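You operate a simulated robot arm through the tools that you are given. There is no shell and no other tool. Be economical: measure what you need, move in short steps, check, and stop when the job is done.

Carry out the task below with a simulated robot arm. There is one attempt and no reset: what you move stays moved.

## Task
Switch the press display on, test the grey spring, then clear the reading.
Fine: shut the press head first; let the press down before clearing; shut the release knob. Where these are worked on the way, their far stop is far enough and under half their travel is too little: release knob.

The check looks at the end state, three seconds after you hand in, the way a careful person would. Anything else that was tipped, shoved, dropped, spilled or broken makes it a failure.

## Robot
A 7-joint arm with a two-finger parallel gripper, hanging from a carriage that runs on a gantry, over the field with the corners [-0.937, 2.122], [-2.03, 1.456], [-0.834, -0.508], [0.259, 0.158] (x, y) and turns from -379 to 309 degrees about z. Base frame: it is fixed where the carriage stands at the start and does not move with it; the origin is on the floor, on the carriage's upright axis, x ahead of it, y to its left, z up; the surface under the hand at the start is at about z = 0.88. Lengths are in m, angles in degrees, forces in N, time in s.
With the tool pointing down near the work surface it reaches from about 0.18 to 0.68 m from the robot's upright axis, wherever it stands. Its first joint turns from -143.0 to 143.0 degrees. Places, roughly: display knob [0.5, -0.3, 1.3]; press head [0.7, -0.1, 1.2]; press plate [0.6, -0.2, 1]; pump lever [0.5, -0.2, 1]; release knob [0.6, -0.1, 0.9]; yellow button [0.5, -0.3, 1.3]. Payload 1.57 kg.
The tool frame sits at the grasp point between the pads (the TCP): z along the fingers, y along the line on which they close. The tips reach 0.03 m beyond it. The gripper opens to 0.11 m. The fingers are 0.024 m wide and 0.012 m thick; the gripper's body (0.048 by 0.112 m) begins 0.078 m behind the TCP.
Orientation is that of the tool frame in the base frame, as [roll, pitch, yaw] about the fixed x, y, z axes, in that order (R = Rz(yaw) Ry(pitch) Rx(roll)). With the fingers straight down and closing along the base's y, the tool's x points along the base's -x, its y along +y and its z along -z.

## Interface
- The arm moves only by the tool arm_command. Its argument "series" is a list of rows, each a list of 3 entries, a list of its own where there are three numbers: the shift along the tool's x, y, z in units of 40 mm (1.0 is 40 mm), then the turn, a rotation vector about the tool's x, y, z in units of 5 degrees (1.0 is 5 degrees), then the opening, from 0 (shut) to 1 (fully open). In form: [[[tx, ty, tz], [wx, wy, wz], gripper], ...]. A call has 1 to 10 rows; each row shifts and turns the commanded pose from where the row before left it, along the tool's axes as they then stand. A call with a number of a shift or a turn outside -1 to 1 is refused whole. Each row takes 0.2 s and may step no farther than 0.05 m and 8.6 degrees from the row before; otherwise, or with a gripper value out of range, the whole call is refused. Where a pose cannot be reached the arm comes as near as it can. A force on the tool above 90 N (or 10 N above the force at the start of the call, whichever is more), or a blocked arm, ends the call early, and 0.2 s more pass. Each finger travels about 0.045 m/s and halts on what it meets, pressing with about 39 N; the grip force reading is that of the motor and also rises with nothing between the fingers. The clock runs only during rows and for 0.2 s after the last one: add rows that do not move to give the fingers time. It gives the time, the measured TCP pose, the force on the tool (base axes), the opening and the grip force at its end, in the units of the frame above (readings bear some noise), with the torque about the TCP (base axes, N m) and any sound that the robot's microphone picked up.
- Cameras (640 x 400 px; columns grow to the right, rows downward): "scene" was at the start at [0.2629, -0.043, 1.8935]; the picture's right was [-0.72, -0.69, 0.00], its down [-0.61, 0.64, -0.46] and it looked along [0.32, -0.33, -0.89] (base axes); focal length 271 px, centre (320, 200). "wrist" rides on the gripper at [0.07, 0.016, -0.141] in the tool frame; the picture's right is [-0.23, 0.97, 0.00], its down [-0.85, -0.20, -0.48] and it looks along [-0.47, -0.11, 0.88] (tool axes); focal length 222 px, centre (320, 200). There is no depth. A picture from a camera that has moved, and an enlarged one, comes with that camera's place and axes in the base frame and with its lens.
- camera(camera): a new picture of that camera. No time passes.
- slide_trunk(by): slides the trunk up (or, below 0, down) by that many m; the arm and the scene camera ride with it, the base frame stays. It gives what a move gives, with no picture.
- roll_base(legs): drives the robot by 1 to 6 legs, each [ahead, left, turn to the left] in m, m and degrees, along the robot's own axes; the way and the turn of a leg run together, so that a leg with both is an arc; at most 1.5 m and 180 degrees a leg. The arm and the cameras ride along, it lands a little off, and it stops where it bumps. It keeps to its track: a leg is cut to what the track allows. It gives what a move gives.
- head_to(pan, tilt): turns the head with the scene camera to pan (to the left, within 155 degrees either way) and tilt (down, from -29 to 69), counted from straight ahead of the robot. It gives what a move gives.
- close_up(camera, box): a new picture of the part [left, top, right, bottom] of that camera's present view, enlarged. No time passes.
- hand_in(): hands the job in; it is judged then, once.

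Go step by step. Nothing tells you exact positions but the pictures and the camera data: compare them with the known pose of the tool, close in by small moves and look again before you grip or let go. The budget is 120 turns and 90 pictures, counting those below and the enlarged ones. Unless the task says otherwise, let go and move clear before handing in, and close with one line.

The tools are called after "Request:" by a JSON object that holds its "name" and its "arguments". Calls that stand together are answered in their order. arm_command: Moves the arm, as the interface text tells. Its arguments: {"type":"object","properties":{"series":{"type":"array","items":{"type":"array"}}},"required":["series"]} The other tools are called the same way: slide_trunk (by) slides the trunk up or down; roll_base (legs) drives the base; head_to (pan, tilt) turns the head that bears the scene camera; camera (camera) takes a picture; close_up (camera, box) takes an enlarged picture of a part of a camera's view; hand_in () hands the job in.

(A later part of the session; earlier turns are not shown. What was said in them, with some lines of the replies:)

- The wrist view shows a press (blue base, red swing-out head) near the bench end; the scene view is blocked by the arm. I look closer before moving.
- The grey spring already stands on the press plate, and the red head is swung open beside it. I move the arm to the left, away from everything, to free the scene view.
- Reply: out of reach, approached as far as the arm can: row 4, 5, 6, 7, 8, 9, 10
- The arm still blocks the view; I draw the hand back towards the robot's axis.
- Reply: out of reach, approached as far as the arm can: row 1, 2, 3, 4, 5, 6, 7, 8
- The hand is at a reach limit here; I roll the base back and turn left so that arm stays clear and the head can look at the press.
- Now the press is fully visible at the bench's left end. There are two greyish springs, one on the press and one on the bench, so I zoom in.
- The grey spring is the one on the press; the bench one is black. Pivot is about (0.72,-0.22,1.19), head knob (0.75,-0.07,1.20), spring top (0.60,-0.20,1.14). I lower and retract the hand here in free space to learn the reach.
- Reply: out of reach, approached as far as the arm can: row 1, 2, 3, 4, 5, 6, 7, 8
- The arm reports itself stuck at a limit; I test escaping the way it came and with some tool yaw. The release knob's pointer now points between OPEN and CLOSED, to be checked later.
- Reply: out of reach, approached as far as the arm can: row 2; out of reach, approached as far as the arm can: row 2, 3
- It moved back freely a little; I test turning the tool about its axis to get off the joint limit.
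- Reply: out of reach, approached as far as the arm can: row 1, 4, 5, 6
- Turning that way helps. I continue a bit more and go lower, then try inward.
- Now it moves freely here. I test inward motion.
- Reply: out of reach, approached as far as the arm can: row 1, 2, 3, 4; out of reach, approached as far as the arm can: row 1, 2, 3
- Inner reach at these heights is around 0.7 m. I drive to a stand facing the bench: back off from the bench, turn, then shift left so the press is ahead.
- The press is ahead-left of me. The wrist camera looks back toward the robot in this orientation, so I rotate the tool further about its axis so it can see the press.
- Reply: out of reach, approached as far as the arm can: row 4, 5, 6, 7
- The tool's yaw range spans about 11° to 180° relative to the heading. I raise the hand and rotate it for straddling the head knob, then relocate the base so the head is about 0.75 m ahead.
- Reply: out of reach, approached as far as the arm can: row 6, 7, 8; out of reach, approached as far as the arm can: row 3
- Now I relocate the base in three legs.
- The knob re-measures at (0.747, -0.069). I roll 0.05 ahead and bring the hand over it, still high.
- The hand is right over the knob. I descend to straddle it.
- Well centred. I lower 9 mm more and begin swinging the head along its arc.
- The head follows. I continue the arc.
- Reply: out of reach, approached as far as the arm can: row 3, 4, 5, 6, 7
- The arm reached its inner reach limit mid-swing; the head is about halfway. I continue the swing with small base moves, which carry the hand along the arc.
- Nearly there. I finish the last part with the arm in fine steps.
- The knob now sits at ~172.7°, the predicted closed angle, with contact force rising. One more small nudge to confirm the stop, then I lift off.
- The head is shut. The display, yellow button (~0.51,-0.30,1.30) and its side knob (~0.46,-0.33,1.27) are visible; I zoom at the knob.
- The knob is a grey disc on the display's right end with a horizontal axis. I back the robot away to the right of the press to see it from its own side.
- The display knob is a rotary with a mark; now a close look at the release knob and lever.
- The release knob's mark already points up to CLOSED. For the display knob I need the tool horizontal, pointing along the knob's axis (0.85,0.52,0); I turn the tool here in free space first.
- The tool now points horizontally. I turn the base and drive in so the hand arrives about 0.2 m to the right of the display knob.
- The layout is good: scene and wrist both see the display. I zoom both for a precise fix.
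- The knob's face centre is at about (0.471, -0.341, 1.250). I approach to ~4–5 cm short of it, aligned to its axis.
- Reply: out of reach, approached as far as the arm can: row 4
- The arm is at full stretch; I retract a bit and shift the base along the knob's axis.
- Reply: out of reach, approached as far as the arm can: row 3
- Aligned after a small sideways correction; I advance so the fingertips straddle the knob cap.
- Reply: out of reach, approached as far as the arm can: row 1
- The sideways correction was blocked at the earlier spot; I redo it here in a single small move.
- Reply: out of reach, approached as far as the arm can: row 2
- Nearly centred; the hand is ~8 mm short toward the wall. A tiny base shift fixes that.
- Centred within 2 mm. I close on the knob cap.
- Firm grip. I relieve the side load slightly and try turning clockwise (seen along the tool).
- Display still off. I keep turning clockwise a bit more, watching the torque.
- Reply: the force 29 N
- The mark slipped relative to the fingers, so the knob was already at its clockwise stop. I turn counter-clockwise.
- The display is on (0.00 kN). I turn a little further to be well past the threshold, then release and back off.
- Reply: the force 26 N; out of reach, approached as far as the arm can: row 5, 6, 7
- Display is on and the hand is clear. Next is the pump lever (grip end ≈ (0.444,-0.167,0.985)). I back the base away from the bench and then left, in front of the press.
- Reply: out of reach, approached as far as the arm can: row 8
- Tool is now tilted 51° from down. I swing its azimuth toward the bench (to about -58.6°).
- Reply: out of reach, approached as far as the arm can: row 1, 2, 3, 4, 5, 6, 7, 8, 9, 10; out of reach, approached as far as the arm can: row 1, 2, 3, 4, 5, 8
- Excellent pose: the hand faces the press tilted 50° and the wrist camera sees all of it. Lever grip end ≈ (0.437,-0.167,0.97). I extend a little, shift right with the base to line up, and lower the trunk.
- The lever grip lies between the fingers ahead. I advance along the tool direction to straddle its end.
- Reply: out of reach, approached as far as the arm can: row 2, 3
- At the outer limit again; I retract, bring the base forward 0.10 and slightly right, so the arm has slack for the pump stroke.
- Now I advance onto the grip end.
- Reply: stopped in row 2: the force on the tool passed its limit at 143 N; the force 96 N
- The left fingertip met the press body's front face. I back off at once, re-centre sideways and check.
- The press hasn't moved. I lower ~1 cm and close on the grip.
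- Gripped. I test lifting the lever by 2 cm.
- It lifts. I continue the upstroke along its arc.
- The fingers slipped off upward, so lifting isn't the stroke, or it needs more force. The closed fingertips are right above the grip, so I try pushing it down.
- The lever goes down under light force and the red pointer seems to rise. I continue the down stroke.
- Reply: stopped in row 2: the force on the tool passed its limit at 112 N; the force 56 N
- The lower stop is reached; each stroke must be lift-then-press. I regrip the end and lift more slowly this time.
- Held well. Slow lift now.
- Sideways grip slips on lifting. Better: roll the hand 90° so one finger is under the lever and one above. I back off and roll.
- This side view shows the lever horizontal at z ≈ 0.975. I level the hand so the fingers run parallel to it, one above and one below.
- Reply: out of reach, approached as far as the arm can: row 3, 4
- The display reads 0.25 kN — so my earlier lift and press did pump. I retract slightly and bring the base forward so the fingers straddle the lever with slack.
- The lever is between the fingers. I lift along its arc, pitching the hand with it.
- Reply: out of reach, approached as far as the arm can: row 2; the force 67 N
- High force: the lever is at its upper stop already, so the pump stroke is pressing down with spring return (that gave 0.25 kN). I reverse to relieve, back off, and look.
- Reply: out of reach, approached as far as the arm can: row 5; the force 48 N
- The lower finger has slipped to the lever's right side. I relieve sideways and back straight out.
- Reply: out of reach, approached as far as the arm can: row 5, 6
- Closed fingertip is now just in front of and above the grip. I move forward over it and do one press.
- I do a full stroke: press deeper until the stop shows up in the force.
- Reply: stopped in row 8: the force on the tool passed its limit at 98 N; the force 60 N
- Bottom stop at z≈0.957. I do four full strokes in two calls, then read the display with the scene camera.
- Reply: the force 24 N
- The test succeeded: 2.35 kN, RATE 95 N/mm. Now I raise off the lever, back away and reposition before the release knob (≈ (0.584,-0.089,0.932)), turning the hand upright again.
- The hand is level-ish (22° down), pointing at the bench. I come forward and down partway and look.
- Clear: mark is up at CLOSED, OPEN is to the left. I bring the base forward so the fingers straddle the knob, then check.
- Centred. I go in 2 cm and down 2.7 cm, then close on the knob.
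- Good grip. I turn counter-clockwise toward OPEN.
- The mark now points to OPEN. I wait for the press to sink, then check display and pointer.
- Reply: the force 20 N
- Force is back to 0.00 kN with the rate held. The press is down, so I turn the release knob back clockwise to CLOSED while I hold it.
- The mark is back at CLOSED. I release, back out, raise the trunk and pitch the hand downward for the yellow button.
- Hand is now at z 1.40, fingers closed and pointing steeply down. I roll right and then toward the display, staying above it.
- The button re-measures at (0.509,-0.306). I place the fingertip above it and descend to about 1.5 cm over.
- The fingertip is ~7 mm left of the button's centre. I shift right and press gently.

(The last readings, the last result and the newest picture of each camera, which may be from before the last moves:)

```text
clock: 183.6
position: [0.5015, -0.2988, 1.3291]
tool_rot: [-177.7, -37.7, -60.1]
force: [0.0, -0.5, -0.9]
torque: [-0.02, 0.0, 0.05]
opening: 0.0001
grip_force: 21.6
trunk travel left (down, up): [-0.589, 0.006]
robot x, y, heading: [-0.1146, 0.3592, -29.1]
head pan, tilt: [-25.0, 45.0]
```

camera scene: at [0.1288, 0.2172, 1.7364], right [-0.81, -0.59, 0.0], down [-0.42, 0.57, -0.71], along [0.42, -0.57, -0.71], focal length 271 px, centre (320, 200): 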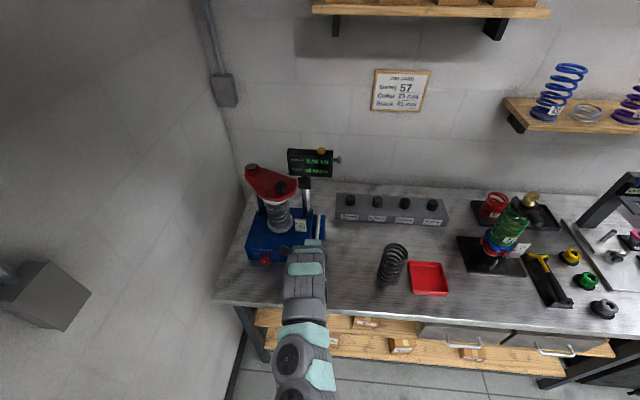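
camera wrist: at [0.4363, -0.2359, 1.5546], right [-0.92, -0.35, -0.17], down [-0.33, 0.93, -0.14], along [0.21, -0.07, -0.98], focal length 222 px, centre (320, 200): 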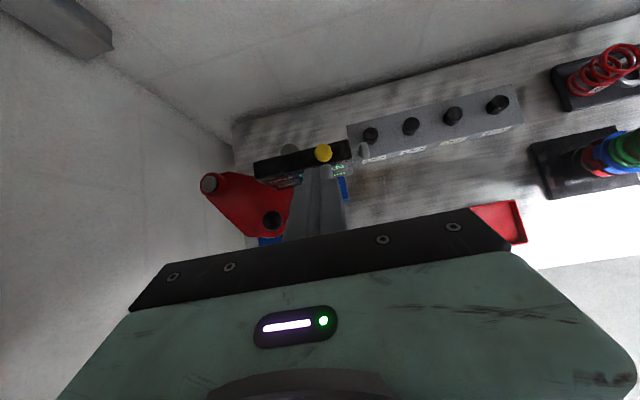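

Request:
{"name": "arm_command", "arguments": {"series": [[[-0.038, 0, 0.05], [0, 0, 0], 0], [[-0.038, 0, 0.05], [0, 0, 0], 0], [[-0.038, 0, 0.05], [0, 0, 0], 0]]}}

```text
clock: 184.4
position: [0.5017, -0.2996, 1.3217]
tool_rot: [-177.6, -37.7, -60.1]
force: [0.5, 0.0, 0.4]
torque: [0.0, -0.01, 0.0]
opening: 0.0001
grip_force: 21.1
trunk travel left (down, up): [-0.589, 0.006]
robot x, y, heading: [-0.111, 0.355, -28.9]
head pan, tilt: [-25.0, 45.0]
```

Request:
{"name": "arm_command", "arguments": {"series": [[[-0.038, 0, 0.05], [0, 0, 0], 0], [[-0.038, 0, 0.05], [0, 0, 0], 0], [[-0.038, 0, 0.05], [0, 0, 0], 0]]}}

Request:
{"name": "close_up", "arguments": {"camera": "wrist", "box": [220, 90, 420, 230]}}

```text
clock: 185.2
position: [0.5029, -0.3008, 1.3185]
tool_rot: [-177.6, -37.9, -60.2]
force: [-5.5, 4.9, 20.8]
torque: [0.01, 0.14, -0.02]
opening: 0.0
grip_force: 21.6
trunk travel left (down, up): [-0.589, 0.006]
robot x, y, heading: [-0.1158, 0.3592, -28.8]
head pan, tilt: [-25.0, 45.0]
heard: click
```

```text
2.86 times, centred on (320, 160) of wrist
camera zoom: at [0.467, -0.2839, 1.4717], right [-0.92, -0.35, -0.17], down [-0.33, 0.93, -0.14], along [0.21, -0.07, -0.97], focal length 635 px, centre (320, 314)
```

zoom: 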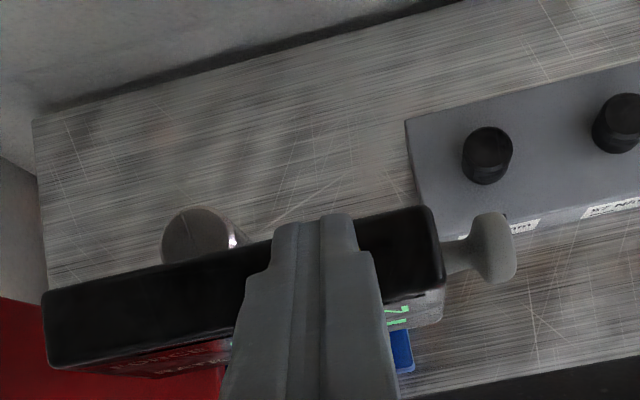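

A click was heard with ~21 N on the button. I lift off and back away, then check the display and the rest.

Request:
{"name": "arm_command", "arguments": {"series": [[[0.3, 0, -0.4], [0, 0, 0], 0], [[0.6, 0, -0.75], [0, 0, 0], 0], [[0.6, 0, -0.75], [0, 0, 0], 0]]}}

Request:
{"name": "roll_base", "arguments": {"legs": [[-0.3, 0.17, 0]]}}

Request:
{"name": "close_up", "arguments": {"camera": "scene", "box": [180, 60, 420, 260]}}

```text
clock: 186.0
position: [0.4986, -0.3013, 1.4124]
tool_rot: [-177.5, -37.4, -60.2]
force: [-0.4, 0.5, -0.3]
torque: [-0.01, -0.06, 0.03]
opening: 0.0
grip_force: 21.3
trunk travel left (down, up): [-0.589, 0.006]
robot x, y, heading: [-0.1113, 0.3571, -29.0]
head pan, tilt: [-25.0, 45.0]
```

```text
clock: 188.3
position: [0.3165, -0.0078, 1.4126]
tool_rot: [-177.6, -37.6, -60.0]
force: [-0.7, 0.5, 0.4]
torque: [-0.01, -0.05, 0.01]
opening: 0.0
grip_force: 20.6
trunk travel left (down, up): [-0.589, 0.006]
robot x, y, heading: [-0.2921, 0.6486, -28.9]
head pan, tilt: [-25.0, 45.0]
```

```text
2.00 times, centred on (300, 160) of scene
camera zoom: at [-0.0555, 0.48, 1.926], right [-0.81, -0.59, 0.0], down [-0.42, 0.57, -0.71], along [0.42, -0.57, -0.71], focal length 542 px, centre (360, 280)
```

zoom: 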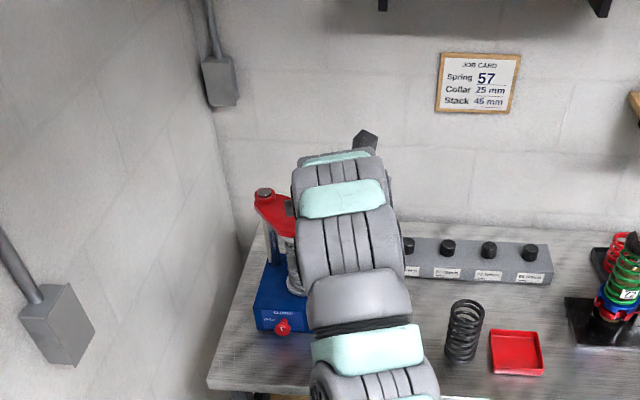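

The arm hides the display; I turn the base right so the arm swings clear, and look again.

Request:
{"name": "roll_base", "arguments": {"legs": [[-0.05, 0, 0], [0, 0, -40]]}}

Request:
{"name": "head_to", "arguments": {"pan": 25, "tilt": 35}}

Request:
{"name": "camera", "arguments": {"camera": "scene"}}

```text
clock: 191.1
position: [-0.3052, -0.2247, 1.4123]
tool_rot: [-177.6, -37.5, -100.8]
force: [-0.4, 0.7, -0.5]
torque: [-0.01, 0.03, 0.02]
opening: 0.0002
grip_force: 21.1
trunk travel left (down, up): [-0.589, 0.006]
robot x, y, heading: [-0.3405, 0.6736, -69.9]
head pan, tilt: [-25.0, 45.0]
```

```text
clock: 192.3
position: [-0.3062, -0.2238, 1.4129]
tool_rot: [-177.6, -37.6, -100.9]
force: [-0.1, 0.0, 0.3]
torque: [0.0, 0.0, -0.01]
opening: 0.0001
grip_force: 20.9
trunk travel left (down, up): [-0.589, 0.006]
robot x, y, heading: [-0.341, 0.6756, -69.4]
head pan, tilt: [25.0, 35.0]
```

```text
1 pictures are left
camera scene: at [-0.2011, 0.4082, 1.9408], right [-0.7, -0.71, 0.0], down [-0.41, 0.4, -0.82], along [0.58, -0.58, -0.57], focal length 271 px, centre (320, 200)
```

scene: 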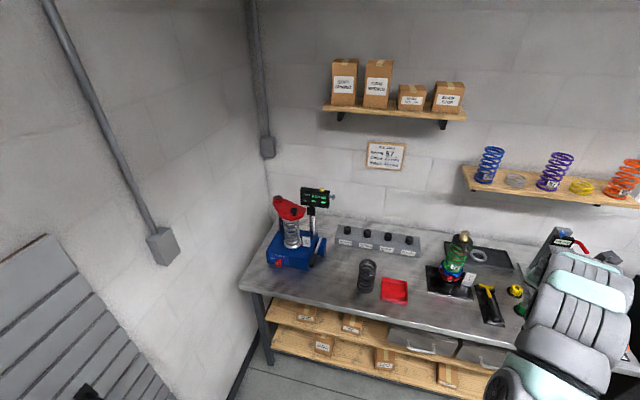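

Request:
{"name": "close_up", "arguments": {"camera": "scene", "box": [255, 180, 343, 275]}}

```text
4.21 times, centred on (299, 228) of scene
camera zoom: at [-0.2011, 0.4082, 1.9408], right [-0.7, -0.71, 0.0], down [-0.41, 0.4, -0.82], along [0.58, -0.58, -0.57], focal length 1142 px, centre (408, 84)
```

zoom: 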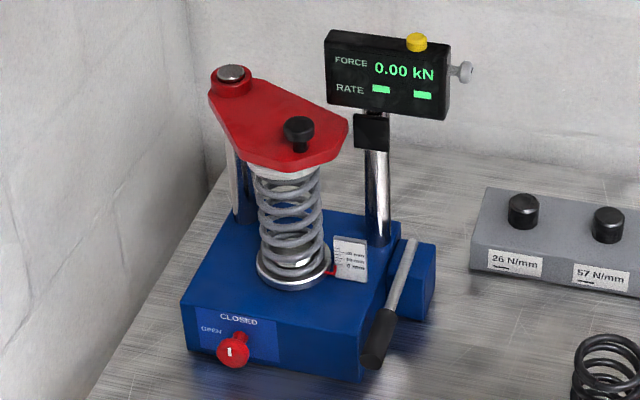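

The display is on at 0.00 kN with the rate cleared. The press is down, the head is shut, the release knob mark is at CLOSED and the hand is clear, so I hand in.

Request:
{"name": "hand_in", "arguments": {}}

```text
The job is handed in.
```

The job is handed in: the display is on, the grey spring tested at 95 N/mm, the press was let down before the reading was cleared, and the head and release knob are shut.
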